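You operate a simulated robot arm through the tools that you are given. There is no shell and no other tool. Be economical: measure what you need, move in short steps, check, and stop when the job is done.

You run a simulated robot arm. Do the job below in one go: nothing can be reset, and whatever is moved stays where it is left.

TASK
Fit the shim that matches the depth gauge, then torque the motor foot bolt.
Fine: the cleaner is locked off, leave it so; the shim marked with the pink depth gauge's reading goes into the motor shim slot; then the orange torque key till it clicks, and back in the deck key block; leave the gauge on its pad.

The check looks at the end state, three seconds after you hand in, the way a careful person would. Anything else that was tipped, shoved, dropped, spilled or broken makes it a failure.

THE ROBOT
A 6-joint arm with a two-finger parallel gripper, fixed in place. Base frame: the origin is at the foot of the arm, x ahead of it, y to its left, z up. Units: m, rad, N and s.
With the tool pointing down near the work surface it reaches from about 0.16 to 0.84 m from the base axis. Its first joint turns from -2.897 to 2.897 rad. Payload 3.91 kg.
The tool frame sits at the grasp point between the pads (the TCP): z along the fingers, y along the line on which they close. The tips reach 0.03 m beyond it. Largest opening 0.11 m; finger width 0.02, thickness 0.01; the body of the gripper, 0.048 by 0.112 m, starts 0.055 m behind the TCP.
Orientation is that of the tool frame in the base frame, as a unit quaternion [w, x, y, z]. With the fingers straight down and closing along the base's y, the tool's x points along the base's -x, its y along +y and its z along -z.

THE INTERFACE
- The arm moves only by the tool move_arm. Its argument "deltas" is a list of rows, each a list of 3 entries, a list of its own where there are three numbers: the shift along the base's x, y, z in m, then the turn, a rotation vector about the base's x, y, z in rad, then the opening, from 0 (shut) to 1 (fully open). In form: [[[dx, dy, dz], [wx, wy, wz], jaw], ...]. A call has 1 to 8 rows; each row shifts and turns the commanded pose from where the row before left it. A row lasts 0.2 s, in which the tool goes at most 0.05 m and 0.15 rad; a call with a longer step from one row to the next is refused whole, and so is a gripper value outside its range. Where a pose cannot be reached the arm comes as near as it can. A force on the tool above 90 N (or 10 N above the force at the start of the call, whichever is more), or a blocked arm, ends the call early, and 0.2 s more pass. Each finger travels about 0.108 m/s and halts on what it meets, pressing with about 37 N; the grip force reading is that of the motor and also rises with nothing between the fingers. The clock runs only during rows and for 0.2 s after the last one: add rows that do not move to give the fingers time. It gives the time, the measured TCP pose, the force on the tool (base axes), the opening and the grip force at its end, in the units of the frame above (readings bear some noise).
- Cameras (640 x 400 px; columns grow to the right, rows downward): "scene" is fixed at [0.0562, -0.6318, 1.5685]; the picture's right is [0.61, -0.80, 0.00], its down [-0.70, -0.53, -0.48] and it looks along [0.38, 0.29, -0.88] (base axes); focal length 352 px, centre (320, 200). "wrist" rides on the gripper at [0.077, 0.007, -0.114] in the tool frame; the picture's right is [-0.09, 1.00, 0.00], its down [-0.80, -0.07, -0.59] and it looks along [-0.59, -0.05, 0.80] (tool axes); focal length 270 px, centre (320, 200).
- snapshot(camera): a new picture of that camera. The clock stands still meanwhile.
- raise_lower(by): slides the trunk up (or, below 0, down) by that many m; the arm rides with it, the base frame stays. It gives what a move gives, with no picture.
- probe_pixels(camera, pixels): for up to 12 pixels [column, row] of the newest picture of that camera ("zoom" is the newest enlarged one), the place [x, y, z] in the base frame of the surface seen there, good to about 0.002 m, but the place of the scene camera against the robot may be out by one fixed shift of up to 0.025 m in any direction. The clock stands still meanwhile.
- inspect(camera, box): a new picture of the part [left, top, right, bottom] of that camera's present view, enlarged. The clock stands still meanwhile.
- close_job(): hands the job in; it is judged then, once.

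Go step by step. Measure first, check grasps and placings, and put right what went wrong. The budget is 80 turns and 54 pictures, counting those below and the enlarged ones. Unless the task says otherwise, let go and move clear before handing in, and close with one line.

The tools are called after "Request:" by a JSON object that holds its "name" and its "arguments". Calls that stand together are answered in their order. move_arm: Moves the arm, as the interface text tells. Its arguments: {"type":"object","properties":{"deltas":{"type":"array"}},"required":["deltas"]} The other tools are called the same way: raise_lower (by) slides the trunk up or down; snapshot (camera) takes a picture; probe_pixels (camera, pixels) gives the place of the surface under pixels of a picture; inspect (camera, box) takes an enlarged picture of a part of a camera's view; close_job () hands the job in.

At the start:

```text
clock: 0.0
eef_pos: [0.2849, -0.3272, 1.1591]
tcp_rot: [0.0, 0.0, 1.0, 0.0]
contact_force: [-0.5, 0.1, 0.4]
width: 0.1103
grip_force: 0.1
trunk travel left (down, up): [-0.4, 0.14]
```

scene: 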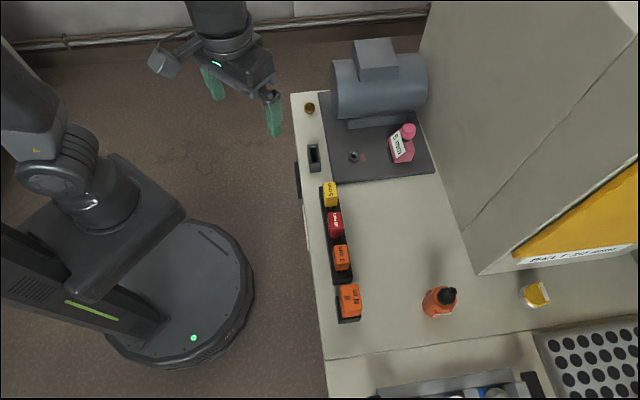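
wrist: 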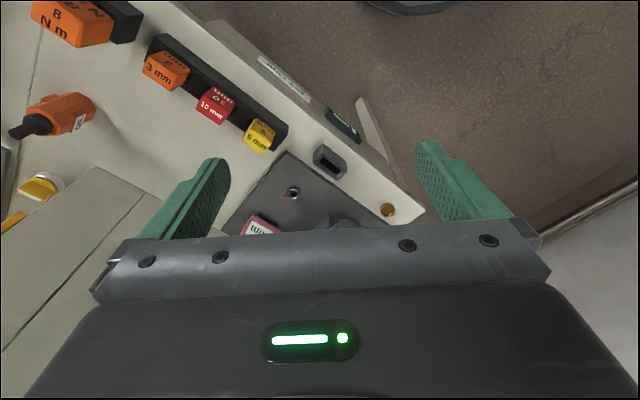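

The scene shows the motor on a plate (350,140), the pink gauge at (402,145), a rack of blocks at (335,230), and orange tools at (348,300) and (440,300). I'll enlarge these to read the labels.

Request:
{"name": "inspect", "arguments": {"camera": "scene", "box": [290, 90, 450, 190]}}

Request:
{"name": "inspect", "arguments": {"camera": "scene", "box": [290, 170, 482, 330]}}

Request:
{"name": "inspect", "arguments": {"camera": "wrist", "box": [0, 0, 440, 260]}}

```text
4.00 times, centred on (370, 140) of scene
```

zoom: 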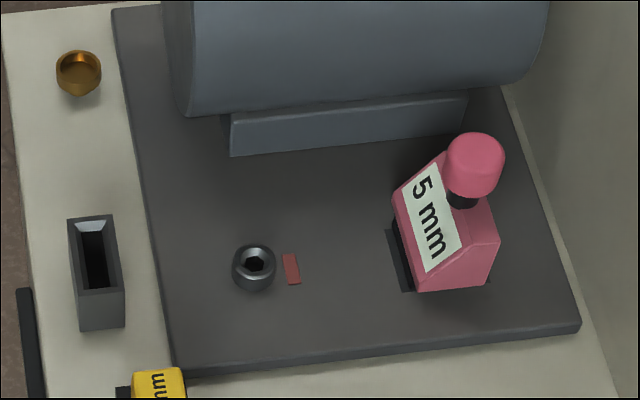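

```text
2.50 times, centred on (386, 250) of scene
```

zoom: 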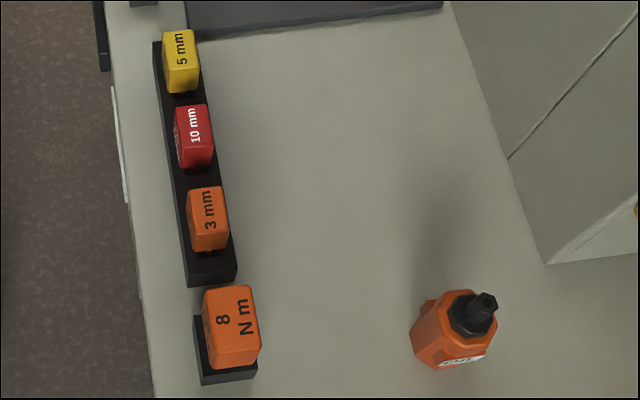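

```text
1.45 times, centred on (220, 130) of wrist
```

zoom: 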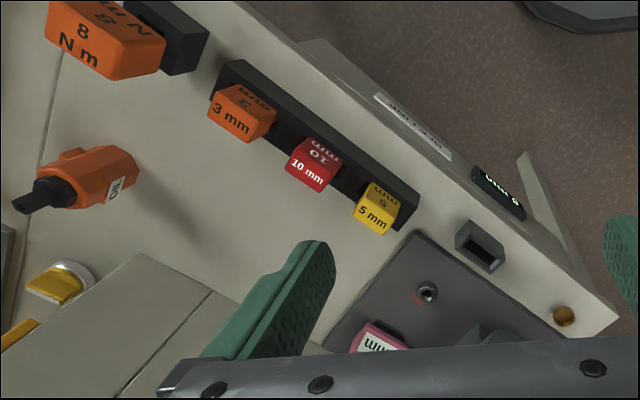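

The gauge label looks like "5 mm", but there is also a display on the deck edge (wrist 343,124). I'll probe main features in the scene and wrist pictures, and enlarge the display.

Request:
{"name": "probe_pixels", "arguments": {"camera": "scene", "pixels": [[330, 188], [335, 217], [341, 250], [350, 293], [445, 295], [354, 155], [408, 130], [313, 150], [309, 108], [345, 277], [380, 165], [400, 230]]}}

Request:
{"name": "probe_pixels", "arguments": {"camera": "wrist", "pixels": [[262, 128], [218, 96], [172, 60], [85, 15], [60, 110], [294, 190], [328, 158], [388, 209], [262, 228], [343, 124], [285, 75], [250, 190]]}}

Request:
{"name": "inspect", "arguments": {"camera": "wrist", "box": [240, 40, 400, 140]}}

```text
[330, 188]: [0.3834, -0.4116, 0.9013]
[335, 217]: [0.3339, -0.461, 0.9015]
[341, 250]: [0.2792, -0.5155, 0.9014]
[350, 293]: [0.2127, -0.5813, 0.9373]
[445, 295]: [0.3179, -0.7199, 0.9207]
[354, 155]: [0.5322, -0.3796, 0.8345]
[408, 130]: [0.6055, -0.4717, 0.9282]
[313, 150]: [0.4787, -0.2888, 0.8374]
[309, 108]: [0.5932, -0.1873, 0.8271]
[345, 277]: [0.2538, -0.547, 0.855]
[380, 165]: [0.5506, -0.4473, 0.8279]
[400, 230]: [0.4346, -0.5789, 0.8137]
```

```text
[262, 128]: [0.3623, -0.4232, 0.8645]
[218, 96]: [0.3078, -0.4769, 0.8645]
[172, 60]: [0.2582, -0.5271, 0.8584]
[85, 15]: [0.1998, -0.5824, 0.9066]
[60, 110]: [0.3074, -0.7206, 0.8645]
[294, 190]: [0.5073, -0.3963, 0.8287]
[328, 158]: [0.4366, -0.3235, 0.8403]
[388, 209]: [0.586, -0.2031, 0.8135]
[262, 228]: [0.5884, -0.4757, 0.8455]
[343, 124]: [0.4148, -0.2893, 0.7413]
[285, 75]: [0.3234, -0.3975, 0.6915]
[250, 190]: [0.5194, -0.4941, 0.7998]
```

```text
4.00 times, centred on (320, 90) of wrist
```

zoom: 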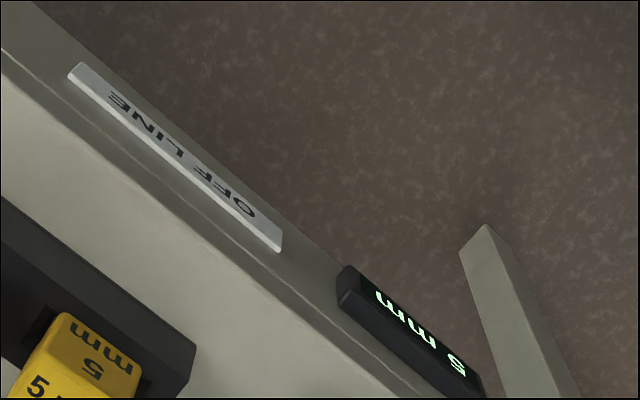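

The edge display and the gauge label both read "5 mm", so the yellow shim is the one. The deck lies at 45° to the base, so I'll turn the tool -45° and move nearer to look at the slot and the shim.

Request:
{"name": "move_arm", "arguments": {"deltas": [[[-0.003, 0.015, -0.02], [0, 0, -0.131], 1], [[-0.003, 0.015, -0.02], [0, 0, -0.131], 1], [[-0.003, 0.015, -0.02], [0, 0, -0.131], 1], [[-0.002, 0.014, -0.02], [0, 0, -0.131], 1], [[-0.002, 0.014, -0.02], [0, 0, -0.131], 1], [[-0.002, 0.014, 0], [0, 0, -0.1304], 1], [[0, 0, 0], [0, 0, 0], 1]]}}

Request:
{"name": "snapshot", "arguments": {"camera": "wrist"}}

```text
clock: 1.6
eef_pos: [0.2697, -0.2372, 1.058]
tcp_rot: [-0.001, 0.383, 0.924, 0.0]
contact_force: [0.3, -0.4, -0.4]
width: 0.1103
grip_force: 0.1
trunk travel left (down, up): [-0.4, 0.14]
```

```text
47 pictures are left
```

wrist: 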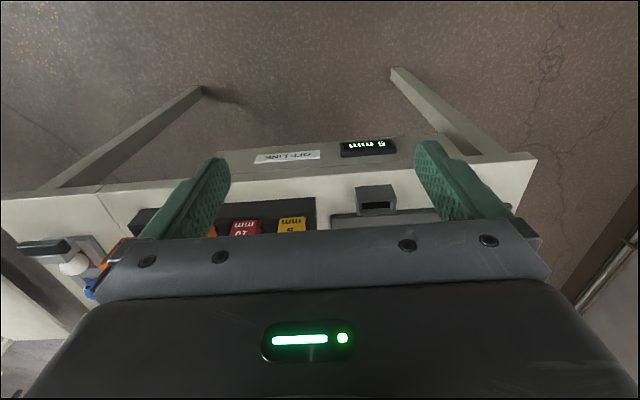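

The targets sit at rows 190–230, half hidden by the gripper body. I'll move 0.15 m outward to bring them into clear view.

Request:
{"name": "move_arm", "arguments": {"deltas": [[[0.03, -0.03, 0], [0, 0, 0], 1], [[0.03, -0.03, 0], [0, 0, 0], 1], [[0.03, -0.03, 0], [0, 0, 0], 1], [[0.01, -0.01, 0], [0, 0, 0], 1], [[0, 0, 0], [0, 0, 0], 1]]}}

Request:
{"name": "snapshot", "arguments": {"camera": "wrist"}}

```text
clock: 2.8
eef_pos: [0.3704, -0.3389, 1.0588]
tcp_rot: [0.0, 0.382, 0.924, 0.0]
contact_force: [0.6, -0.3, 0.5]
width: 0.1098
grip_force: 0.0
trunk travel left (down, up): [-0.4, 0.14]
```

```text
46 pictures are left
```

wrist: 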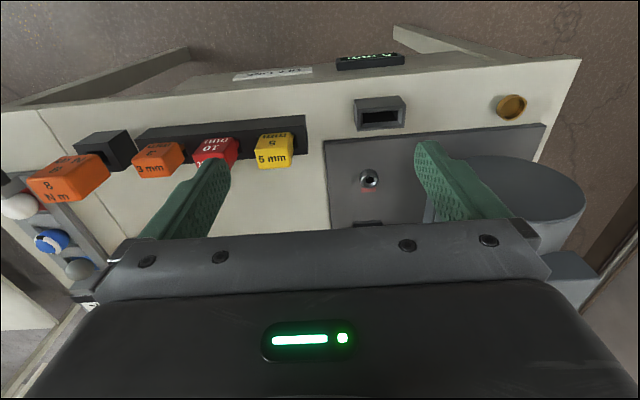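

Request:
{"name": "inspect", "arguments": {"camera": "wrist", "box": [220, 80, 420, 205]}}

Request:
{"name": "probe_pixels", "arguments": {"camera": "wrist", "pixels": [[255, 148], [288, 142], [256, 165], [290, 162], [357, 102], [404, 100], [360, 127], [405, 122], [363, 116], [397, 114], [371, 174], [307, 118]]}}

```text
3.20 times, centred on (320, 142) of wrist
```

zoom: 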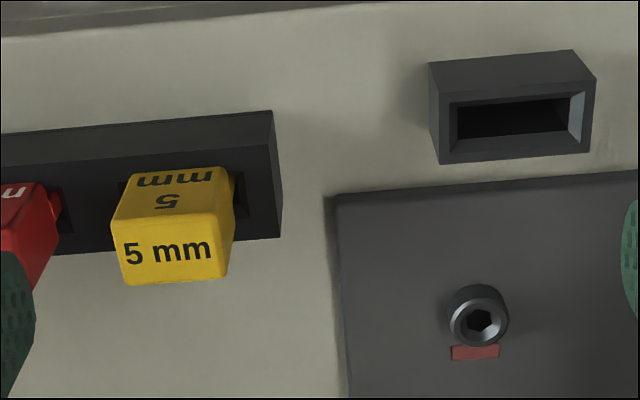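

```text
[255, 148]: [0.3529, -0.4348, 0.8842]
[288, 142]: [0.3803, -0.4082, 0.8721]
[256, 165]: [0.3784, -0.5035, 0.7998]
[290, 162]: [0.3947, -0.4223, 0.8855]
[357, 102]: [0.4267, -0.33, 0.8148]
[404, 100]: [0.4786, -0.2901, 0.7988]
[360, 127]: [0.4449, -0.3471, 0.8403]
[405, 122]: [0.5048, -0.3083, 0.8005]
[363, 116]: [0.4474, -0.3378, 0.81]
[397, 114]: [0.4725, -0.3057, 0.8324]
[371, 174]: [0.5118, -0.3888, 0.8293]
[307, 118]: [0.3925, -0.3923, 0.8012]
```

I'll measure the shim head, its socket and the slot precisely in the enlarged picture.

Request:
{"name": "probe_pixels", "arguments": {"camera": "zoom", "pixels": [[120, 232], [228, 222], [132, 280], [222, 274], [138, 176], [218, 172], [246, 182], [246, 214], [274, 145], [280, 232], [172, 205], [236, 190]]}}

Request:
{"name": "probe_pixels", "arguments": {"camera": "zoom", "pixels": [[436, 98], [586, 85], [442, 160], [588, 148], [446, 104], [570, 92], [458, 136], [566, 128], [478, 290], [478, 318], [510, 120], [575, 130]]}}

```text
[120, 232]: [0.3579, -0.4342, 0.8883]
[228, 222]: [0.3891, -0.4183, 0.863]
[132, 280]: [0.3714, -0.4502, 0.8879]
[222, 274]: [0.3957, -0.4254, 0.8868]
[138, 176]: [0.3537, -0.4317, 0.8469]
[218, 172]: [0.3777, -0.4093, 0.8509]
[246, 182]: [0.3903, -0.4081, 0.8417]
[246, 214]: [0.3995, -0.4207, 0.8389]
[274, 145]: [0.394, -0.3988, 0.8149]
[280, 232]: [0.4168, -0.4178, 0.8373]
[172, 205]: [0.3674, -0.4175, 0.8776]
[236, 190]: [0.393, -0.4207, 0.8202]
```

```text
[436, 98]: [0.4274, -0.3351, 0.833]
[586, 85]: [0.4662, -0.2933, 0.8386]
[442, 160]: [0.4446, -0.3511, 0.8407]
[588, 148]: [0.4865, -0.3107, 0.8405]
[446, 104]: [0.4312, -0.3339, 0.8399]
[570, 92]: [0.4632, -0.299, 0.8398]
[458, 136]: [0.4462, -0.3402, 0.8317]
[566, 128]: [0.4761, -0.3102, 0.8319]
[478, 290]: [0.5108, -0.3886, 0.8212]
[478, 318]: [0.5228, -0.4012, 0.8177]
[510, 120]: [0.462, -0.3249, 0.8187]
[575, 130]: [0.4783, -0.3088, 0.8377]
```

Shim head: about 0.035 along the rack, 0.026 across, z 0.847–0.888, centre ≈ (0.3755, -0.429). The slot has the same height, with its centre ≈ (0.4565, -0.323). I'll go above the shim.

Request:
{"name": "move_arm", "arguments": {"deltas": [[[0.002, -0.03, -0.02], [0, 0, 0], 0.65], [[0.002, -0.03, -0.02], [0, 0, 0], 0.65], [[0.001, -0.03, -0.02], [0, 0, 0], 0.65], [[0, 0, -0.03], [0, 0, 0], 0.65], [[0, 0, 0], [0, 0, 0], 0.65]]}}

Request:
{"name": "snapshot", "arguments": {"camera": "wrist"}}

```text
clock: 4.0
eef_pos: [0.376, -0.4276, 0.969]
tcp_rot: [0.0, 0.383, 0.924, 0.0]
contact_force: [-0.8, -0.5, 0.4]
width: 0.0717
grip_force: 0.0
trunk travel left (down, up): [-0.4, 0.14]
```

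```text
44 pictures are left
```

wrist: 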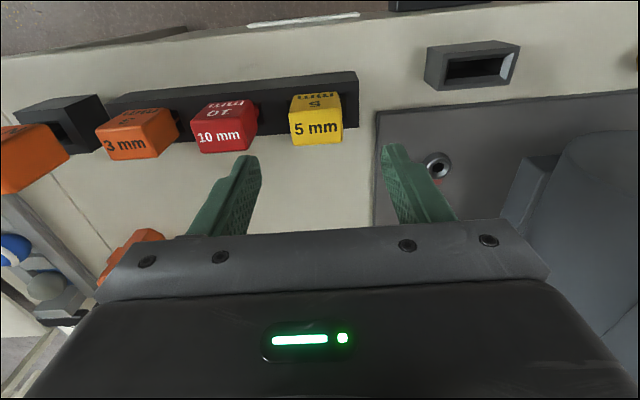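

Clear view of the shim (316,120) and slot (472,65). I'll enlarge and refine both measurements.

Request:
{"name": "inspect", "arguments": {"camera": "wrist", "box": [260, 75, 388, 155]}}

Request:
{"name": "probe_pixels", "arguments": {"camera": "zoom", "pixels": [[158, 200], [400, 195], [180, 330], [395, 320], [165, 120], [360, 112], [280, 260], [410, 140], [410, 250], [430, 160], [430, 260], [200, 100]]}}

Request:
{"name": "inspect", "arguments": {"camera": "wrist", "box": [410, 25, 538, 105]}}

```text
5.00 times, centred on (324, 115) of wrist
```

zoom: 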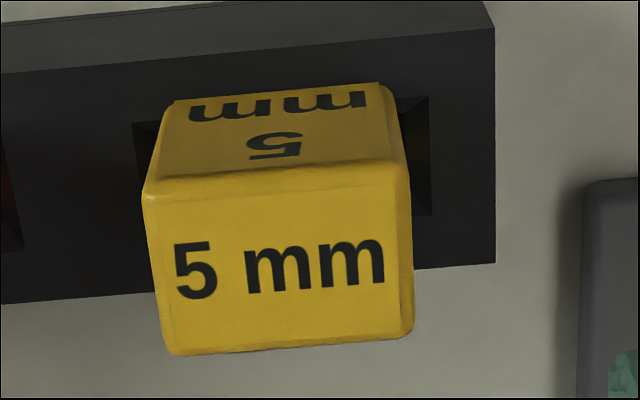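

```text
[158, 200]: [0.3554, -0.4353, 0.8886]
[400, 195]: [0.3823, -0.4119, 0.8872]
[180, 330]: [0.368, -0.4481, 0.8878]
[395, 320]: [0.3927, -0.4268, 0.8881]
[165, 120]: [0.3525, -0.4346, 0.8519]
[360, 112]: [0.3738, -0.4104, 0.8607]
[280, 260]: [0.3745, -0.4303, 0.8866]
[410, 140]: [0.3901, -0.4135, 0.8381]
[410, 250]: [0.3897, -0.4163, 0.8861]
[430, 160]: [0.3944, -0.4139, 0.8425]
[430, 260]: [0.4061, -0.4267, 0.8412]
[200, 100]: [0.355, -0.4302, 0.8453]
```

```text
5.00 times, centred on (474, 65) of wrist
```

zoom: 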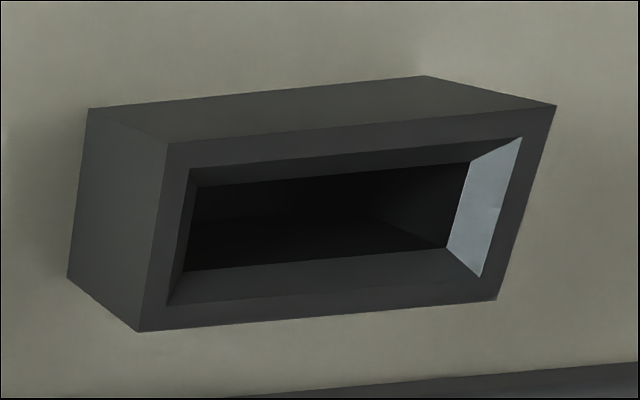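

Request:
{"name": "probe_pixels", "arguments": {"camera": "zoom", "pixels": [[172, 150], [545, 112], [150, 322], [490, 293], [178, 235], [515, 205], [192, 172], [517, 140], [172, 302], [482, 274], [345, 152], [320, 300]]}}

Request:
{"name": "probe_pixels", "arguments": {"camera": "wrist", "pixels": [[112, 105], [354, 83], [356, 124], [115, 148], [382, 118], [625, 98], [440, 54], [514, 47], [438, 90], [508, 84]]}}

```text
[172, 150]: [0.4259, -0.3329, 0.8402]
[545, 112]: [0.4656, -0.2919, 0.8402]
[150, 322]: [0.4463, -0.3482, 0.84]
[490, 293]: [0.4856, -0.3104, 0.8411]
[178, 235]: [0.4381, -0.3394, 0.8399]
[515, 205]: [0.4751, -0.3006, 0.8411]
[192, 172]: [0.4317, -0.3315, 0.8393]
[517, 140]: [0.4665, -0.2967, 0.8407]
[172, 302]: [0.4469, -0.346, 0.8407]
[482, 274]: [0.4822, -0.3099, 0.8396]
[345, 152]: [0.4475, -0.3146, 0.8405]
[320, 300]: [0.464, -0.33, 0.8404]
```

```text
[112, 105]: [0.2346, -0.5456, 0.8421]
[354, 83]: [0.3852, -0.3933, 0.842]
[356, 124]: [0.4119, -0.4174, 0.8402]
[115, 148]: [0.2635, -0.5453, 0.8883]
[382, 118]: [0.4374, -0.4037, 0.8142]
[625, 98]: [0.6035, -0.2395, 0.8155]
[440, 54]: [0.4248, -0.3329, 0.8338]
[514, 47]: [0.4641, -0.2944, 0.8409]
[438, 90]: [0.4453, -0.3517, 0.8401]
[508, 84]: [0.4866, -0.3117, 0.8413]
```

Slot centre is (0.4565, -0.321) at 45°, and the shim head centre is (0.375, -0.430). I'll descend to z 0.878 and grip the shim.

Request:
{"name": "move_arm", "arguments": {"deltas": [[[-0.001, -0.0024, -0.03], [0, 0, 0], 0.65], [[0, 0, -0.03], [0, 0, 0], 0.65], [[0, 0, -0.031], [0, 0, 0], 0.65], [[0, 0, 0], [0, 0, 0], 0.65]]}}

Request:
{"name": "snapshot", "arguments": {"camera": "wrist"}}

```text
clock: 5.0
eef_pos: [0.3751, -0.4315, 0.8767]
tcp_rot: [0.001, 0.383, 0.924, 0.0]
contact_force: [0.0, -0.3, -1.3]
width: 0.0714
grip_force: 0.2
trunk travel left (down, up): [-0.4, 0.14]
```

```text
41 pictures are left
```

wrist: 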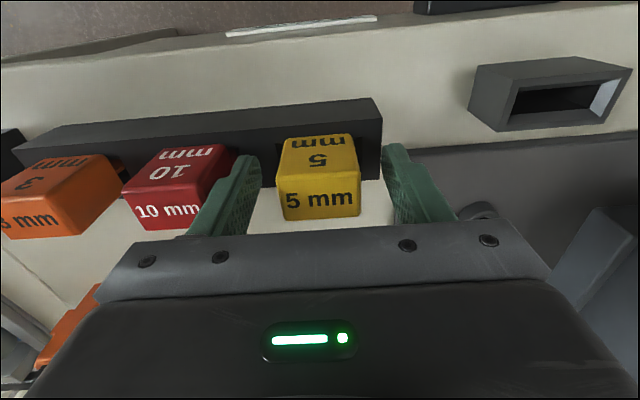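

The fingers straddle the yellow head evenly (245 | 278–358 | 390). I'll close and then lift.

Request:
{"name": "move_arm", "arguments": {"deltas": [[[0, 0, 0], [0, 0, 0], 0.2], [[0, 0, 0], [0, 0, 0], 0.2], [[0, 0, 0], [0, 0, 0], 0.2]]}}

Request:
{"name": "move_arm", "arguments": {"deltas": [[[0, 0, 0.02], [0, 0, 0], 0.2], [[0, 0, 0.02], [0, 0, 0], 0.2], [[0, 0, 0.025], [0, 0, 0], 0.2], [[0, 0, 0.025], [0, 0, 0], 0.2], [[0, 0, 0], [0, 0, 0], 0.2]]}}

Request:
{"name": "snapshot", "arguments": {"camera": "wrist"}}

Request:
{"name": "snapshot", "arguments": {"camera": "scene"}}

```text
clock: 5.8
eef_pos: [0.3744, -0.431, 0.877]
tcp_rot: [0.0, 0.383, 0.924, 0.0]
contact_force: [-0.7, 0.4, -0.2]
width: 0.0391
grip_force: 36.9
trunk travel left (down, up): [-0.4, 0.14]
```

```text
clock: 7.0
eef_pos: [0.3744, -0.4311, 0.9668]
tcp_rot: [0.0, 0.383, 0.924, 0.0]
contact_force: [-1.2, 0.8, -1.1]
width: 0.0392
grip_force: 37.0
trunk travel left (down, up): [-0.4, 0.14]
```

```text
40 pictures are left
```

wrist: 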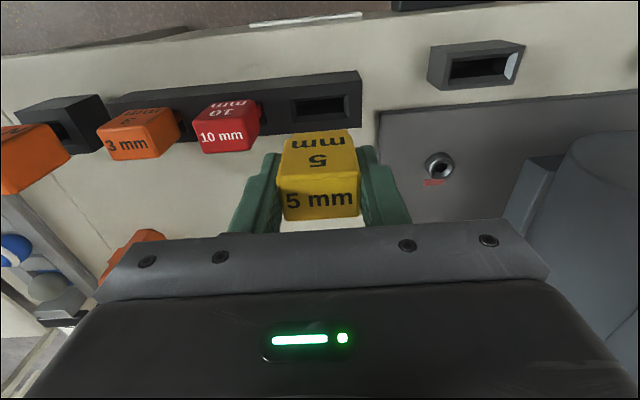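

```text
39 pictures are left
```

scene: 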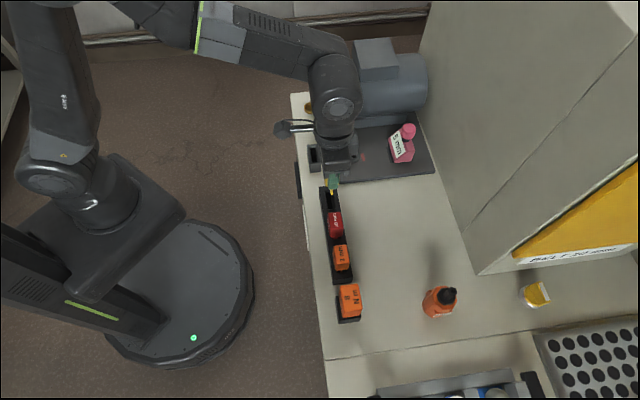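

The shim is held, and its empty socket is now visible at (325,105). I'll measure the socket and slot in the same picture to get the relative move.

Request:
{"name": "inspect", "arguments": {"camera": "wrist", "box": [280, 30, 536, 190]}}

```text
2.50 times, centred on (408, 110) of wrist
```

zoom: 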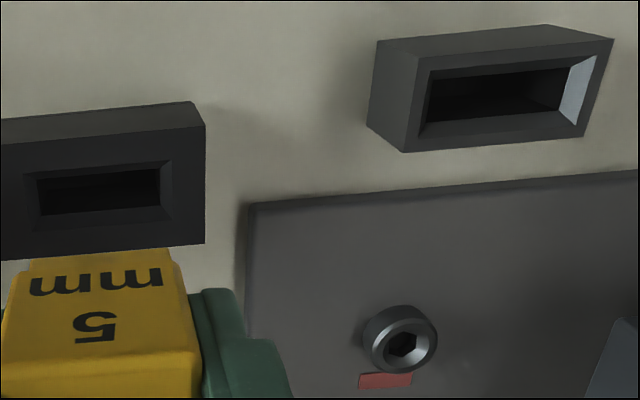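

Request:
{"name": "probe_pixels", "arguments": {"camera": "zoom", "pixels": [[21, 174], [174, 157], [180, 220], [24, 236], [95, 162], [100, 228], [421, 68], [604, 51], [588, 129], [413, 144], [512, 60], [500, 138]]}}

Request:
{"name": "probe_pixels", "arguments": {"camera": "zoom", "pixels": [[37, 182], [158, 170], [161, 204], [40, 214], [97, 176], [100, 209], [432, 82], [570, 70], [558, 110], [424, 122], [500, 76], [492, 116]]}}

```text
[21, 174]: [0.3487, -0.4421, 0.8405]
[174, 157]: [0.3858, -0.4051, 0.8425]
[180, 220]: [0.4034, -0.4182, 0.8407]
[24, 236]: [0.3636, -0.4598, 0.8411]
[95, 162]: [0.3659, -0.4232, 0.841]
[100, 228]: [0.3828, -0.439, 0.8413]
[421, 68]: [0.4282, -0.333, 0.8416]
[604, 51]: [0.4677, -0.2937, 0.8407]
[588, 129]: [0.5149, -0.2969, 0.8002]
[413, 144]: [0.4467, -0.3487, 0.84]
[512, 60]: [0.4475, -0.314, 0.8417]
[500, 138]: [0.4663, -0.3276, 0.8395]
```

```text
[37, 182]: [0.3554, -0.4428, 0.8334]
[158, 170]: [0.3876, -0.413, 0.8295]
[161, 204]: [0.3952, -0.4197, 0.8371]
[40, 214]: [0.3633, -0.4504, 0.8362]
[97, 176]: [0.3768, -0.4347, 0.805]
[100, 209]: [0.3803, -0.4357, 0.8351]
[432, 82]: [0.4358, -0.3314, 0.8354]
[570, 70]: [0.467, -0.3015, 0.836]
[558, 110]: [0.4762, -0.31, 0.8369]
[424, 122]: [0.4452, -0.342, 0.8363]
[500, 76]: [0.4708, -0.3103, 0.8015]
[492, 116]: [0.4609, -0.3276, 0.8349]
```

Socket centre is (0.3754, -0.4314) and slot centre is (0.4562, -0.3211), so the move is (+0.0808, +0.1103). I'll go there and then down part-way, just above the slot.

Request:
{"name": "move_arm", "arguments": {"deltas": [[[0.0202, 0.0276, 0], [0, 0, 0], 0.2], [[0.0202, 0.0276, 0], [0, 0, 0], 0.2], [[0.0202, 0.0276, 0], [0, 0, 0], 0.2], [[0.0202, 0.0275, 0], [0, 0, 0], 0.2], [[0, 0, -0.025], [0, 0, 0], 0.2], [[0, 0, 0], [0, 0, 0], 0.2]]}}

Request:
{"name": "snapshot", "arguments": {"camera": "wrist"}}

Request:
{"name": "inspect", "arguments": {"camera": "scene", "box": [270, 110, 398, 190]}}

```text
clock: 8.4
eef_pos: [0.4557, -0.3203, 0.9412]
tcp_rot: [0.0, 0.382, 0.924, 0.0]
contact_force: [0.2, -1.0, -0.6]
width: 0.0394
grip_force: 37.1
trunk travel left (down, up): [-0.4, 0.14]
```

```text
37 pictures are left
```

wrist: 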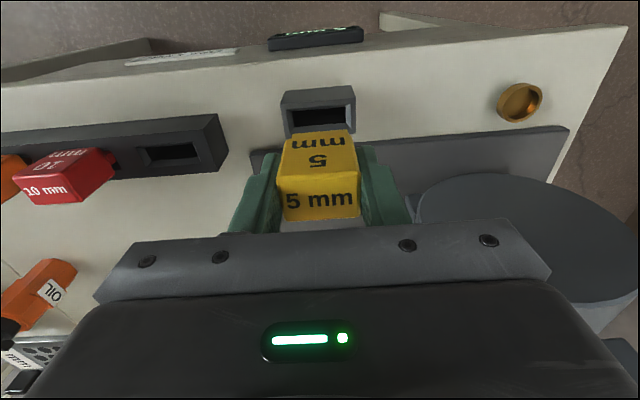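

```text
5.00 times, centred on (334, 150) of scene
```

zoom: 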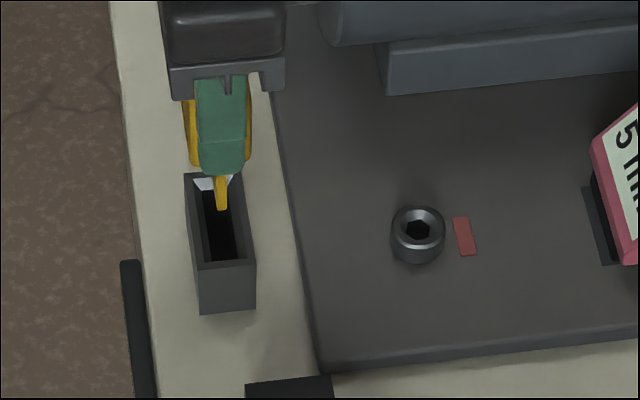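

The other orange item is an OIL bottle, so the 8 N m one is the key. The blade hangs over the slot mouth, so I'll lower it gently.

Request:
{"name": "move_arm", "arguments": {"deltas": [[[0, 0, -0.01], [0, 0, 0], 0.2], [[0, 0, -0.01], [0, 0, 0], 0.2], [[0, 0, -0.01], [0, 0, 0], 0.2], [[0, 0, -0.01], [0, 0, 0], 0.2], [[0, 0, -0.01], [0, 0, 0], 0.2], [[0, 0, 0], [0, 0, 0], 0.2]]}}

```text
clock: 9.8
eef_pos: [0.4563, -0.321, 0.8924]
tcp_rot: [0.0, 0.383, 0.924, 0.0]
contact_force: [0.3, -0.3, -1.1]
width: 0.0393
grip_force: 36.9
trunk travel left (down, up): [-0.4, 0.14]
```

It slides in without any force. I'll go down the last 15 mm.

Request:
{"name": "move_arm", "arguments": {"deltas": [[[0, 0, -0.007], [0, 0, 0], 0.2], [[0, 0, -0.006], [0, 0, 0], 0.2], [[0, 0, -0.003], [0, 0, 0], 0.2], [[0, 0, 0], [0, 0, 0], 0.2]]}}

Request:
{"name": "snapshot", "arguments": {"camera": "wrist"}}

```text
clock: 10.8
eef_pos: [0.4559, -0.3205, 0.8784]
tcp_rot: [0.0, 0.383, 0.924, 0.001]
contact_force: [-0.1, 0.5, 0.2]
width: 0.0394
grip_force: 37.1
trunk travel left (down, up): [-0.4, 0.14]
```

```text
35 pictures are left
```

wrist: 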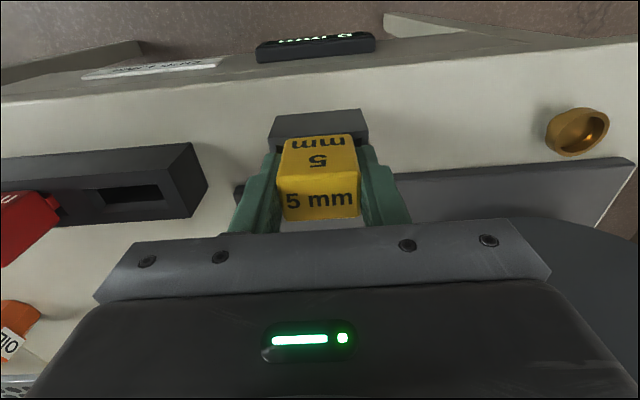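

It is about 1.5 mm above the seated height. I'll lower a touch more, then open only as far as needed and rise.

Request:
{"name": "move_arm", "arguments": {"deltas": [[[0, 0, -0.002], [0, 0, 0], 0.2], [[0, 0, 0], [0, 0, 0], 0.2]]}}

Request:
{"name": "move_arm", "arguments": {"deltas": [[[0, 0, 0], [0, 0, 0], 0.6], [[0, 0, 0], [0, 0, 0], 0.6], [[0, 0, 0.03], [0, 0, 0], 0.6], [[0, 0, 0.04], [0, 0, 0], 0.6], [[0, 0, 0.04], [0, 0, 0], 0.6], [[0, 0, 0], [0, 0, 0], 0.6]]}}

Request:
{"name": "snapshot", "arguments": {"camera": "wrist"}}

```text
clock: 11.4
eef_pos: [0.4568, -0.3204, 0.8772]
tcp_rot: [0.001, 0.383, 0.924, -0.001]
contact_force: [-0.1, -0.3, 17.5]
width: 0.0392
grip_force: 37.0
trunk travel left (down, up): [-0.4, 0.14]
```

```text
clock: 12.8
eef_pos: [0.4558, -0.3213, 0.984]
tcp_rot: [0.001, 0.383, 0.924, 0.0]
contact_force: [0.7, 0.2, 0.3]
width: 0.066
grip_force: 0.1
trunk travel left (down, up): [-0.4, 0.14]
```

```text
34 pictures are left
```

wrist: 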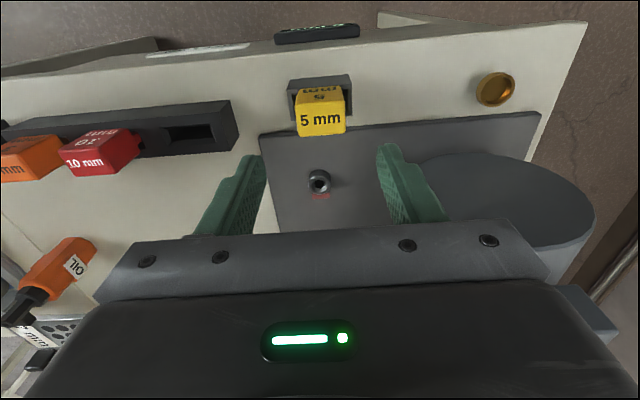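

The shim is seated (17 N bottom contact before release). Next I'll measure the bolt at (320,180).

Request:
{"name": "inspect", "arguments": {"camera": "wrist", "box": [272, 145, 368, 205]}}

Request:
{"name": "probe_pixels", "arguments": {"camera": "zoom", "pixels": [[238, 225], [390, 215], [310, 172], [318, 295], [320, 235], [322, 262], [290, 250], [350, 250], [320, 345], [290, 340], [365, 335], [440, 250]]}}

```text
6.67 times, centred on (320, 175) of wrist
```

zoom: 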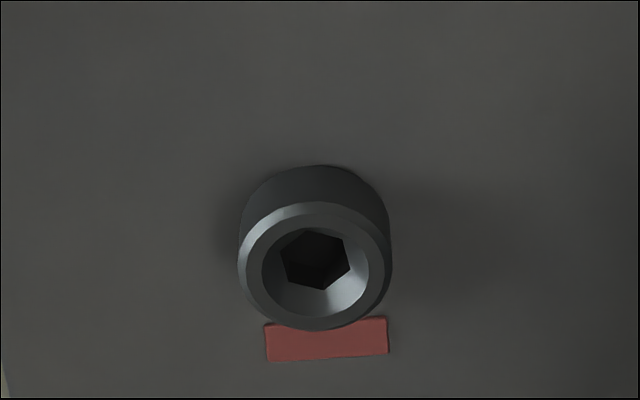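

```text
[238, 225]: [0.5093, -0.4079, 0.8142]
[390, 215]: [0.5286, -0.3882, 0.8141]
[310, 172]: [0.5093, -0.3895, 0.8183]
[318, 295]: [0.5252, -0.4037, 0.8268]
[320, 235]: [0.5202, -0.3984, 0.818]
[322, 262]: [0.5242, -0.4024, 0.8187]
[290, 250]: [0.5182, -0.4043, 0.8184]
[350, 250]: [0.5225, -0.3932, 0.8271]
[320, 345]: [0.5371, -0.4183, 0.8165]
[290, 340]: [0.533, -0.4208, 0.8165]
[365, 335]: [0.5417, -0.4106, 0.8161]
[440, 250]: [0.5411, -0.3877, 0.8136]
```

Request:
{"name": "probe_pixels", "arguments": {"camera": "zoom", "pixels": [[252, 270], [378, 260], [313, 214], [318, 320], [265, 233], [365, 228], [268, 305], [368, 298], [316, 258], [312, 245], [303, 270], [332, 268]]}}

Request:
{"name": "snapshot", "arguments": {"camera": "scene"}}

```text
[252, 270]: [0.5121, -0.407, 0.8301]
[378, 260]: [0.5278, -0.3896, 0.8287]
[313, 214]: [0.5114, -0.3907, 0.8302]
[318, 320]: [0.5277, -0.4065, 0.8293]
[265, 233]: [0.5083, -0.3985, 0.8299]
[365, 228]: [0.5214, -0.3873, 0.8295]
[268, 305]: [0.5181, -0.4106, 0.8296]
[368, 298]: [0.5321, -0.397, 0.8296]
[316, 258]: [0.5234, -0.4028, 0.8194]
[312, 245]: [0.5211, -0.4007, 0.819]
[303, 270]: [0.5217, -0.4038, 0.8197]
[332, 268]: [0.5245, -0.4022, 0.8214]
```

```text
32 pictures are left
```

scene: 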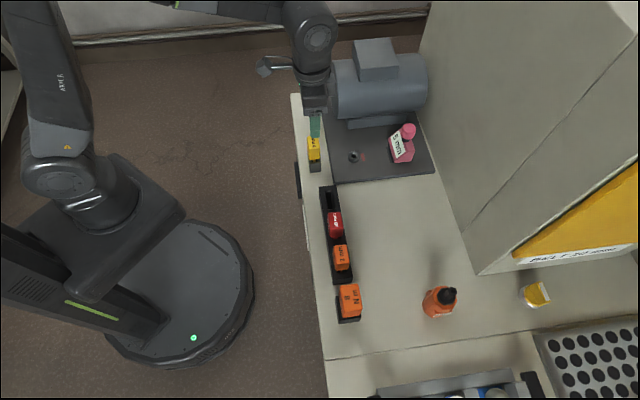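

Bolt centre is (0.520, -0.3985), with its top at z 0.83 and the hex socket corners roughly along the v direction. Now I'll go over to the key and raise a bit.

Request:
{"name": "move_arm", "arguments": {"deltas": [[[-0.0315, -0.0347, 0.008], [0, 0, 0], 1], [[-0.0315, -0.0347, 0.008], [0, 0, 0], 1], [[-0.0315, -0.0347, 0.008], [0, 0, 0], 1], [[-0.0315, -0.0347, 0.008], [0, 0, 0], 1], [[-0.0315, -0.0347, 0.008], [0, 0, 0], 1], [[-0.0315, -0.0347, 0.008], [0, 0, 0], 1], [[-0.0315, -0.0347, 0.008], [0, 0, 0], 1], [[-0.0315, -0.0347, 0], [0, 0, 0], 1]]}}

Request:
{"name": "snapshot", "arguments": {"camera": "wrist"}}

```text
clock: 14.6
eef_pos: [0.2034, -0.5986, 1.0396]
tcp_rot: [0.001, 0.382, 0.924, 0.0]
contact_force: [-0.4, -0.3, 1.0]
width: 0.1093
grip_force: 0.1
trunk travel left (down, up): [-0.4, 0.14]
```

```text
31 pictures are left
```

wrist: 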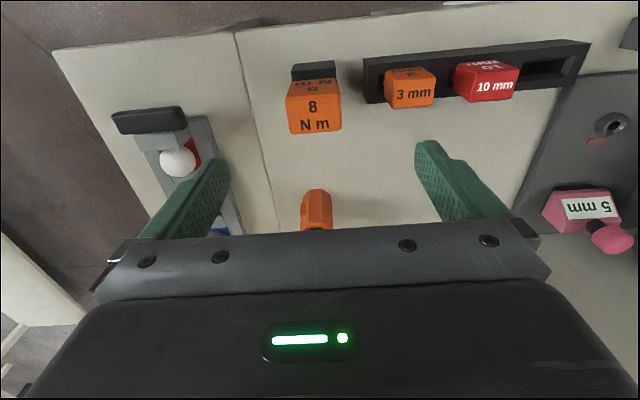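

Request:
{"name": "inspect", "arguments": {"camera": "wrist", "box": [260, 55, 372, 140]}}

Request:
{"name": "probe_pixels", "arguments": {"camera": "wrist", "pixels": [[289, 98], [337, 96], [292, 132], [339, 128], [314, 115], [292, 66], [333, 62], [292, 80], [334, 78], [313, 90], [318, 195], [390, 96]]}}

```text
4.71 times, centred on (316, 98) of wrist
```

zoom: 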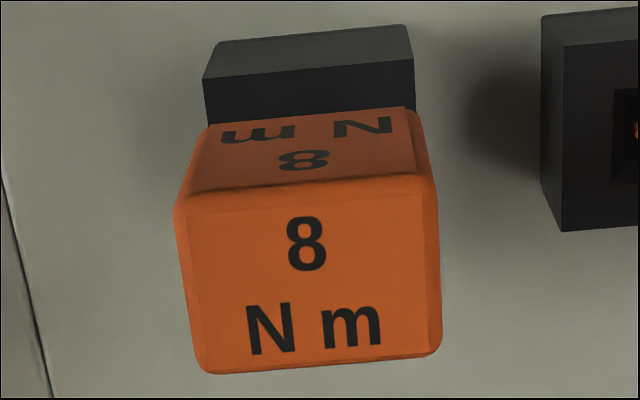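

```text
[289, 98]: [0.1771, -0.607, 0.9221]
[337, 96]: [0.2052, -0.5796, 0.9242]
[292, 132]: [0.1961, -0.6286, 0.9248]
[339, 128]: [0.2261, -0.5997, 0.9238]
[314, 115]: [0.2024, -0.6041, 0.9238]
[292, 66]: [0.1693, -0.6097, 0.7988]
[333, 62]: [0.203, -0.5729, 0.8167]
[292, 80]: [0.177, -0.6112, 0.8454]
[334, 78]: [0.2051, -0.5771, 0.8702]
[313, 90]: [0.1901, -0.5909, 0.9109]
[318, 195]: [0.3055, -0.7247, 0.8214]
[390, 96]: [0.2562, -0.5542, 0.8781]
```

Request:
{"name": "probe_pixels", "arguments": {"camera": "zoom", "pixels": [[180, 206], [434, 186], [206, 368], [436, 350], [215, 128], [400, 115], [210, 118], [208, 85], [410, 65], [300, 100], [412, 90], [310, 285]]}}

```text
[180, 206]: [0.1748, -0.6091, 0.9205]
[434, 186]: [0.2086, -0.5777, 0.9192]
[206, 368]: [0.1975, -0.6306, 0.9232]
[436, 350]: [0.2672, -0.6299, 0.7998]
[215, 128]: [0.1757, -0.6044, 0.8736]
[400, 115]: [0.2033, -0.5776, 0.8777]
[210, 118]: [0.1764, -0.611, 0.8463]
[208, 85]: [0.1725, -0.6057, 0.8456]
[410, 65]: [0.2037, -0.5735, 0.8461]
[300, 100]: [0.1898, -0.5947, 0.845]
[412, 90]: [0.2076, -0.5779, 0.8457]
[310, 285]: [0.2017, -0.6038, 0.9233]
```

Key head centre is (0.202, -0.604), 0.046 wide along u, z 0.873–0.924. I'll descend with partly open fingers.

Request:
{"name": "move_arm", "arguments": {"deltas": [[[-0.0016, -0.0052, -0.03], [0, 0, 0], 0.72], [[0, 0, -0.035], [0, 0, 0], 0.72], [[0, 0, -0.035], [0, 0, 0], 0.72], [[0, 0, -0.034], [0, 0, 0], 0.72], [[0, 0, 0], [0, 0, 0], 0.72]]}}

Request:
{"name": "snapshot", "arguments": {"camera": "wrist"}}

```text
clock: 15.8
eef_pos: [0.2022, -0.6042, 0.9056]
tcp_rot: [0.0, 0.382, 0.924, 0.0]
contact_force: [-1.3, 0.6, 0.1]
width: 0.0793
grip_force: 0.1
trunk travel left (down, up): [-0.4, 0.14]
```

```text
29 pictures are left
```

wrist: 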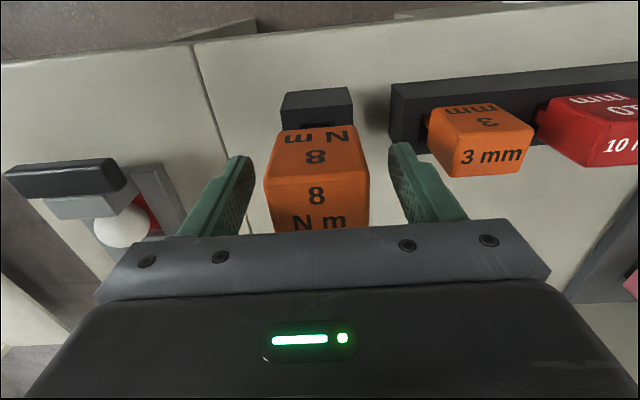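

The fingers straddle the key head evenly. I'll close, then lift straight up 0.10 m.

Request:
{"name": "move_arm", "arguments": {"deltas": [[[0, 0, 0], [0, 0, 0], 0.2], [[0, 0, 0], [0, 0, 0], 0.2], [[0, 0, 0], [0, 0, 0], 0.2]]}}

Request:
{"name": "move_arm", "arguments": {"deltas": [[[0, 0, 0.02], [0, 0, 0], 0.2], [[0, 0, 0.03], [0, 0, 0], 0.2], [[0, 0, 0.03], [0, 0, 0], 0.2], [[0, 0, 0.02], [0, 0, 0], 0.2], [[0, 0, 0], [0, 0, 0], 0.2]]}}

Request:
{"name": "snapshot", "arguments": {"camera": "wrist"}}

Request:
{"name": "inspect", "arguments": {"camera": "scene", "box": [290, 230, 418, 310]}}

```text
clock: 16.6
eef_pos: [0.2025, -0.605, 0.9053]
tcp_rot: [0.0, 0.382, 0.924, 0.0]
contact_force: [-1.0, -0.5, -0.2]
width: 0.0476
grip_force: 37.6
trunk travel left (down, up): [-0.4, 0.14]
```

```text
clock: 17.8
eef_pos: [0.203, -0.603, 1.0055]
tcp_rot: [0.0, 0.382, 0.924, -0.001]
contact_force: [-1.3, -0.3, -1.1]
width: 0.0478
grip_force: 36.9
trunk travel left (down, up): [-0.4, 0.14]
```

```text
28 pictures are left
```

wrist: 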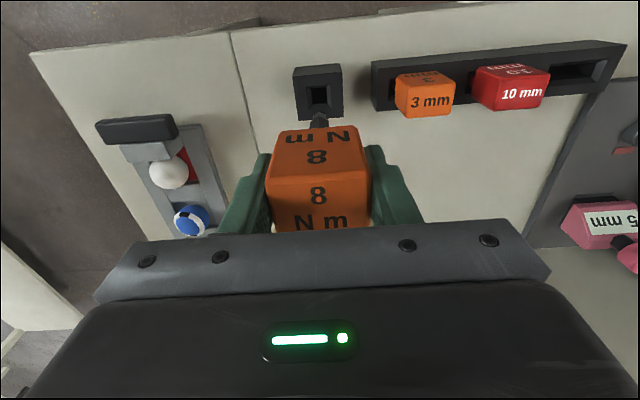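

```text
5.00 times, centred on (354, 270) of scene
```

zoom: 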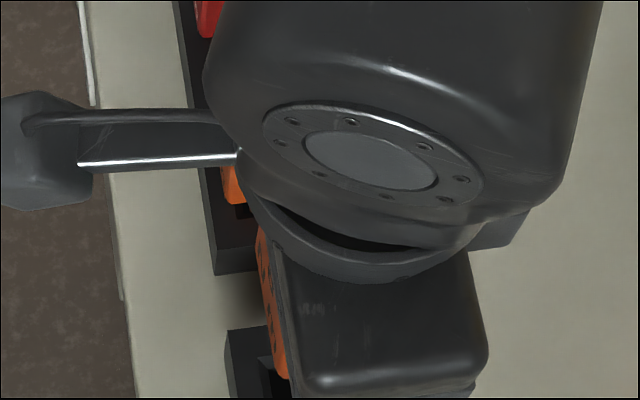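

The key is out and its bit shows at (319,121). The block hole shows at (319,96). I'll enlarge and measure the hole and bit.

Request:
{"name": "inspect", "arguments": {"camera": "wrist", "box": [280, 55, 360, 135]}}

Request:
{"name": "probe_pixels", "arguments": {"camera": "wrist", "pixels": [[319, 118], [319, 122], [314, 122], [325, 121], [319, 126]]}}

```text
5.00 times, centred on (320, 95) of wrist
```

zoom: 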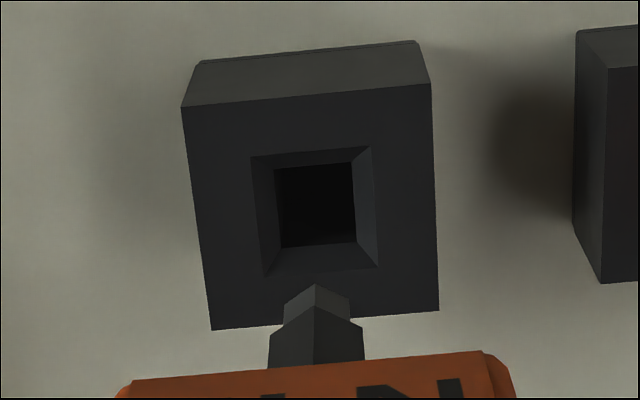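

```text
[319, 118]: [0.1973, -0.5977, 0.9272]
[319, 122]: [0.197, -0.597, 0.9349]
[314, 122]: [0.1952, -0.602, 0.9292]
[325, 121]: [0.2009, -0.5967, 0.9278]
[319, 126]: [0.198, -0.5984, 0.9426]
```

Request:
{"name": "probe_pixels", "arguments": {"camera": "zoom", "pixels": [[316, 290], [288, 300], [347, 298], [316, 308], [302, 340], [340, 340], [248, 156], [374, 144], [382, 270], [262, 280], [277, 345], [358, 345]]}}

Request:
{"name": "probe_pixels", "arguments": {"camera": "zoom", "pixels": [[190, 104], [425, 86], [432, 305], [216, 324], [272, 170], [360, 160], [364, 238], [276, 250], [310, 153], [320, 262], [315, 158], [262, 220]]}}

```text
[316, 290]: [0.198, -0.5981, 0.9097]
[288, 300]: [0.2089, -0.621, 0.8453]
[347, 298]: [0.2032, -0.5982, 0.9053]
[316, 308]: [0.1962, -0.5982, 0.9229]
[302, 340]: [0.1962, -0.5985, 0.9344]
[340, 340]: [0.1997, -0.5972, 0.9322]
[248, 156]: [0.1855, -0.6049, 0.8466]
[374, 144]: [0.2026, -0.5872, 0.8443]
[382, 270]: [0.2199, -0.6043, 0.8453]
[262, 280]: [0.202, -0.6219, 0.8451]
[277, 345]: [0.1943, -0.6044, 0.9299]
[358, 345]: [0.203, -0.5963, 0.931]
```

```text
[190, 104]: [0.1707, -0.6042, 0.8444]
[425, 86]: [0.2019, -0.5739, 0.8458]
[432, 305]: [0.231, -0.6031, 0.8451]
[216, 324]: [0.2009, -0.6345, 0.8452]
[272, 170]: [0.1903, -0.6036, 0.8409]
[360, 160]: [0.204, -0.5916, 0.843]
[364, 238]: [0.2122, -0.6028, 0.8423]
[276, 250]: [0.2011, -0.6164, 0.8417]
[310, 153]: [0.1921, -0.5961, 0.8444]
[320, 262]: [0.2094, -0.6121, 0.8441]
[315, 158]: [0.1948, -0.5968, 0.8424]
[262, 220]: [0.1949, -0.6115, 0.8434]
```

The bit is centred under the TCP, its tip is about 0.10 below the TCP, and a hex corner faces the robot just like the bolt's socket. Before moving over the bolt, I'll check the motor's extents in the last scene picture.

Request:
{"name": "probe_pixels", "arguments": {"camera": "scene", "pixels": [[335, 85], [337, 110], [380, 105], [420, 95], [375, 55], [356, 75], [395, 75], [350, 124], [408, 128], [400, 155]]}}

```text
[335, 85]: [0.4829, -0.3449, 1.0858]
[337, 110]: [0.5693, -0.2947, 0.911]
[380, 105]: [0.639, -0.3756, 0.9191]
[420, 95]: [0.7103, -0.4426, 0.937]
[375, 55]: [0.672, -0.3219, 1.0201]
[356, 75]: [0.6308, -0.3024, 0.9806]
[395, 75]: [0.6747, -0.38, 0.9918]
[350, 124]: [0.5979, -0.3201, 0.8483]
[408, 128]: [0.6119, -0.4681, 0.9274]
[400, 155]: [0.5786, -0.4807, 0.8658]
```

The motor side stands about 0.08 from the bolt, and the wrist camera would swing toward it when tightening clockwise. I'll use the hex symmetry and pre-turn +60°, so the clockwise turn stays clear. Now I'll raise and carry over.

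Request:
{"name": "move_arm", "arguments": {"deltas": [[[0, 0, 0.03], [0, 0, 0], 0.2], [[0, 0, 0.01], [0, 0, 0], 0.2]]}}

Request:
{"name": "move_arm", "arguments": {"deltas": [[[0.0396, 0.0257, 0], [0, 0, 0.1309], 0.2], [[0.0396, 0.0257, 0], [0, 0, 0.1309], 0.2], [[0.0396, 0.0257, 0], [0, 0, 0.1309], 0.2], [[0.0396, 0.0257, 0], [0, 0, 0.1309], 0.2], [[0.0396, 0.0257, 0], [0, 0, 0.1309], 0.2], [[0.0396, 0.0257, 0], [0, 0, 0.1309], 0.2], [[0.0396, 0.0257, 0], [0, 0, 0.1309], 0.2], [[0.0396, 0.0257, 0], [0, 0, 0.1309], 0.2]]}}

Request:
{"name": "snapshot", "arguments": {"camera": "wrist"}}

Request:
{"name": "inspect", "arguments": {"camera": "scene", "box": [290, 90, 450, 190]}}

```text
clock: 18.4
eef_pos: [0.202, -0.6034, 1.0459]
tcp_rot: [0.0, 0.383, 0.924, 0.0]
contact_force: [0.4, 0.6, -1.3]
width: 0.0476
grip_force: 37.2
trunk travel left (down, up): [-0.4, 0.14]
```

```text
clock: 20.2
eef_pos: [0.5186, -0.3981, 1.0456]
tcp_rot: [0.0, -0.131, 0.991, 0.0]
contact_force: [-0.4, 0.3, -1.4]
width: 0.0475
grip_force: 36.8
trunk travel left (down, up): [-0.4, 0.14]
```

```text
25 pictures are left
```

wrist: 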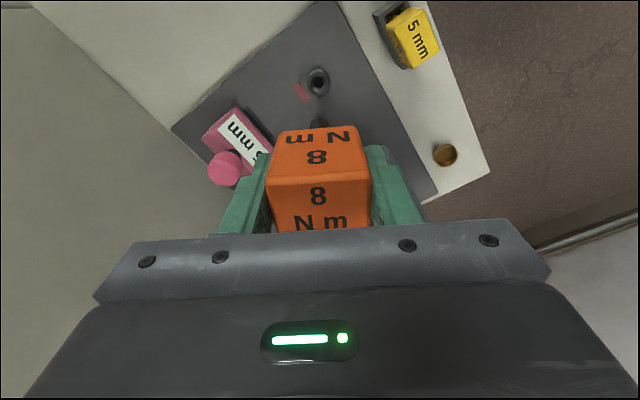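

```text
4.00 times, centred on (370, 140) of scene
```

zoom: 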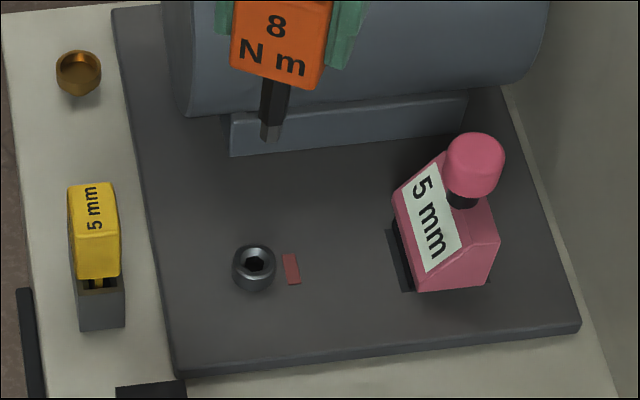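

The bit hangs above the plate. I'll refine the bolt's position from this angle (bolt at (318,82)).

Request:
{"name": "inspect", "arguments": {"camera": "wrist", "box": [280, 55, 360, 135]}}

Request:
{"name": "probe_pixels", "arguments": {"camera": "zoom", "pixels": [[260, 130], [372, 125], [312, 84], [318, 176], [275, 98], [355, 95], [280, 162], [360, 158], [316, 130], [320, 290], [320, 310], [320, 330]]}}

```text
5.00 times, centred on (320, 95) of wrist
```

zoom: 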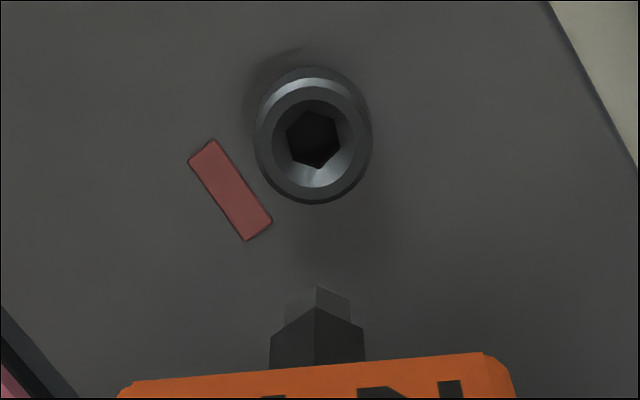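

```text
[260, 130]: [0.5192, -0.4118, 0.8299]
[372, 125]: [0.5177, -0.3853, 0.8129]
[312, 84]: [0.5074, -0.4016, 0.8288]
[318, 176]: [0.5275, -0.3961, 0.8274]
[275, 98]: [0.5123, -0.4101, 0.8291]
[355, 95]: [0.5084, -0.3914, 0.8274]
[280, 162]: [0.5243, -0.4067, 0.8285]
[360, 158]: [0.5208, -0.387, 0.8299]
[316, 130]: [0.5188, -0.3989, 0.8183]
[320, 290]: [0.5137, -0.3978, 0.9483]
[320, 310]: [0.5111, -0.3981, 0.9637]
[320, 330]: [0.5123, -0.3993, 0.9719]
```

Request:
{"name": "probe_pixels", "arguments": {"camera": "zoom", "pixels": [[264, 135], [364, 130], [312, 88], [316, 192], [280, 102], [348, 100], [282, 178], [352, 172], [300, 91], [326, 90], [262, 118], [366, 145]]}}

```text
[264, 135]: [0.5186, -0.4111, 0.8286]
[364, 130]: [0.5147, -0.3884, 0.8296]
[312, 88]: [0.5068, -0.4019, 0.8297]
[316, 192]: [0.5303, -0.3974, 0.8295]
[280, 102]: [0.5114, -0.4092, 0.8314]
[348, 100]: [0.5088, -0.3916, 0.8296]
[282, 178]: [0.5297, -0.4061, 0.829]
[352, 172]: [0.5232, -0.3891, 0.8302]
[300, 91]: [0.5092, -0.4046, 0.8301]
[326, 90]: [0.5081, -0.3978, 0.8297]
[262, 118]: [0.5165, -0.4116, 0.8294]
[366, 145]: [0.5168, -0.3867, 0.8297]
```

The bolt centre comes to (0.519, -0.3988), within a millimetre of the present position. I'll lower the tip to just above the bolt and look.

Request:
{"name": "move_arm", "arguments": {"deltas": [[[0.0003, -0.0006, -0.03], [0, 0, 0], 0.2], [[0, 0, -0.04], [0, 0, 0], 0.2], [[0, 0, -0.036], [0, 0, 0], 0.2], [[0, 0, 0], [0, 0, 0], 0.2]]}}

Request:
{"name": "inspect", "arguments": {"camera": "wrist", "box": [270, 65, 370, 140]}}

Request:
{"name": "inspect", "arguments": {"camera": "scene", "box": [320, 120, 400, 170]}}

```text
clock: 21.2
eef_pos: [0.5183, -0.3995, 0.9415]
tcp_rot: [-0.001, -0.13, 0.992, 0.0]
contact_force: [0.0, 0.2, -2.2]
width: 0.0476
grip_force: 37.2
trunk travel left (down, up): [-0.4, 0.14]
```

```text
5.33 times, centred on (320, 102) of wrist
```

zoom: 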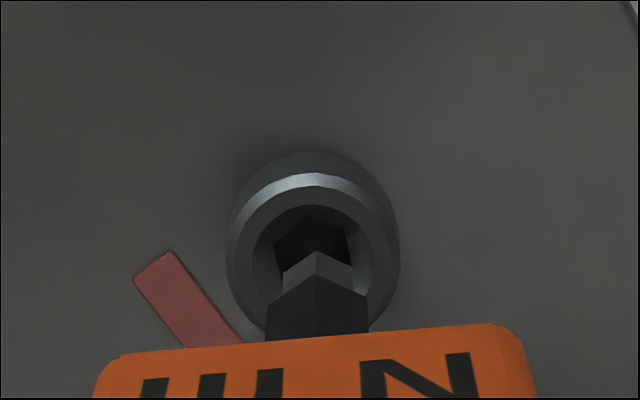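

```text
8.00 times, centred on (360, 145) of scene
```

zoom: 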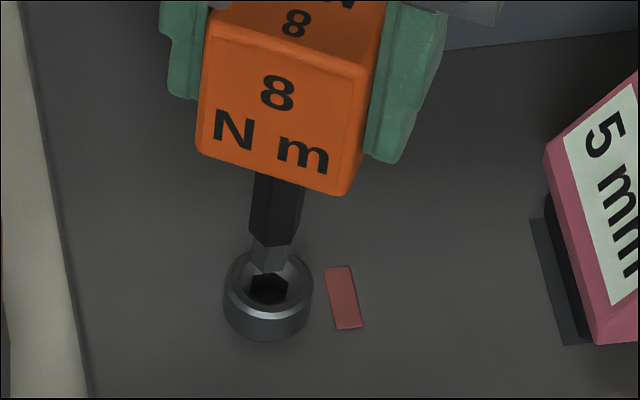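

Bit and socket line up well and the hex corners match. I'll lower slowly.

Request:
{"name": "move_arm", "arguments": {"deltas": [[[0, 0, -0.005], [0, 0, 0], 0.2], [[0, 0, -0.005], [0, 0, 0], 0.2], [[0, 0, -0.004], [0, 0, 0], 0.2], [[0, 0, -0.004], [0, 0, 0], 0.2], [[0, 0, 0], [0, 0, 0], 0.2]]}}

Request:
{"name": "inspect", "arguments": {"camera": "scene", "box": [320, 120, 400, 170]}}

```text
clock: 22.4
eef_pos: [0.5209, -0.3989, 0.9233]
tcp_rot: [0.0, -0.131, 0.991, -0.001]
contact_force: [1.6, -2.3, 1.1]
width: 0.0476
grip_force: 36.9
trunk travel left (down, up): [-0.4, 0.14]
```

```text
8.00 times, centred on (360, 145) of scene
```

zoom: 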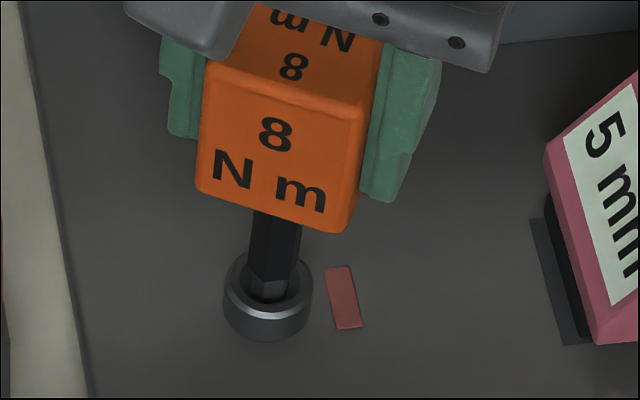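

The chamfer is centring it, with only slight side force. I'll keep going down.

Request:
{"name": "move_arm", "arguments": {"deltas": [[[0.001, 0, -0.003], [0, 0, 0], 0.2], [[0, 0, -0.003], [0, 0, 0], 0.2], [[0, 0, -0.003], [0, 0, 0], 0.2], [[0, 0, 0], [0, 0, 0], 0.2]]}}

```text
clock: 23.4
eef_pos: [0.5185, -0.3987, 0.9182]
tcp_rot: [0.004, -0.13, 0.991, -0.004]
contact_force: [-1.0, -4.2, 46.4]
width: 0.0476
grip_force: 37.0
trunk travel left (down, up): [-0.4, 0.14]
```

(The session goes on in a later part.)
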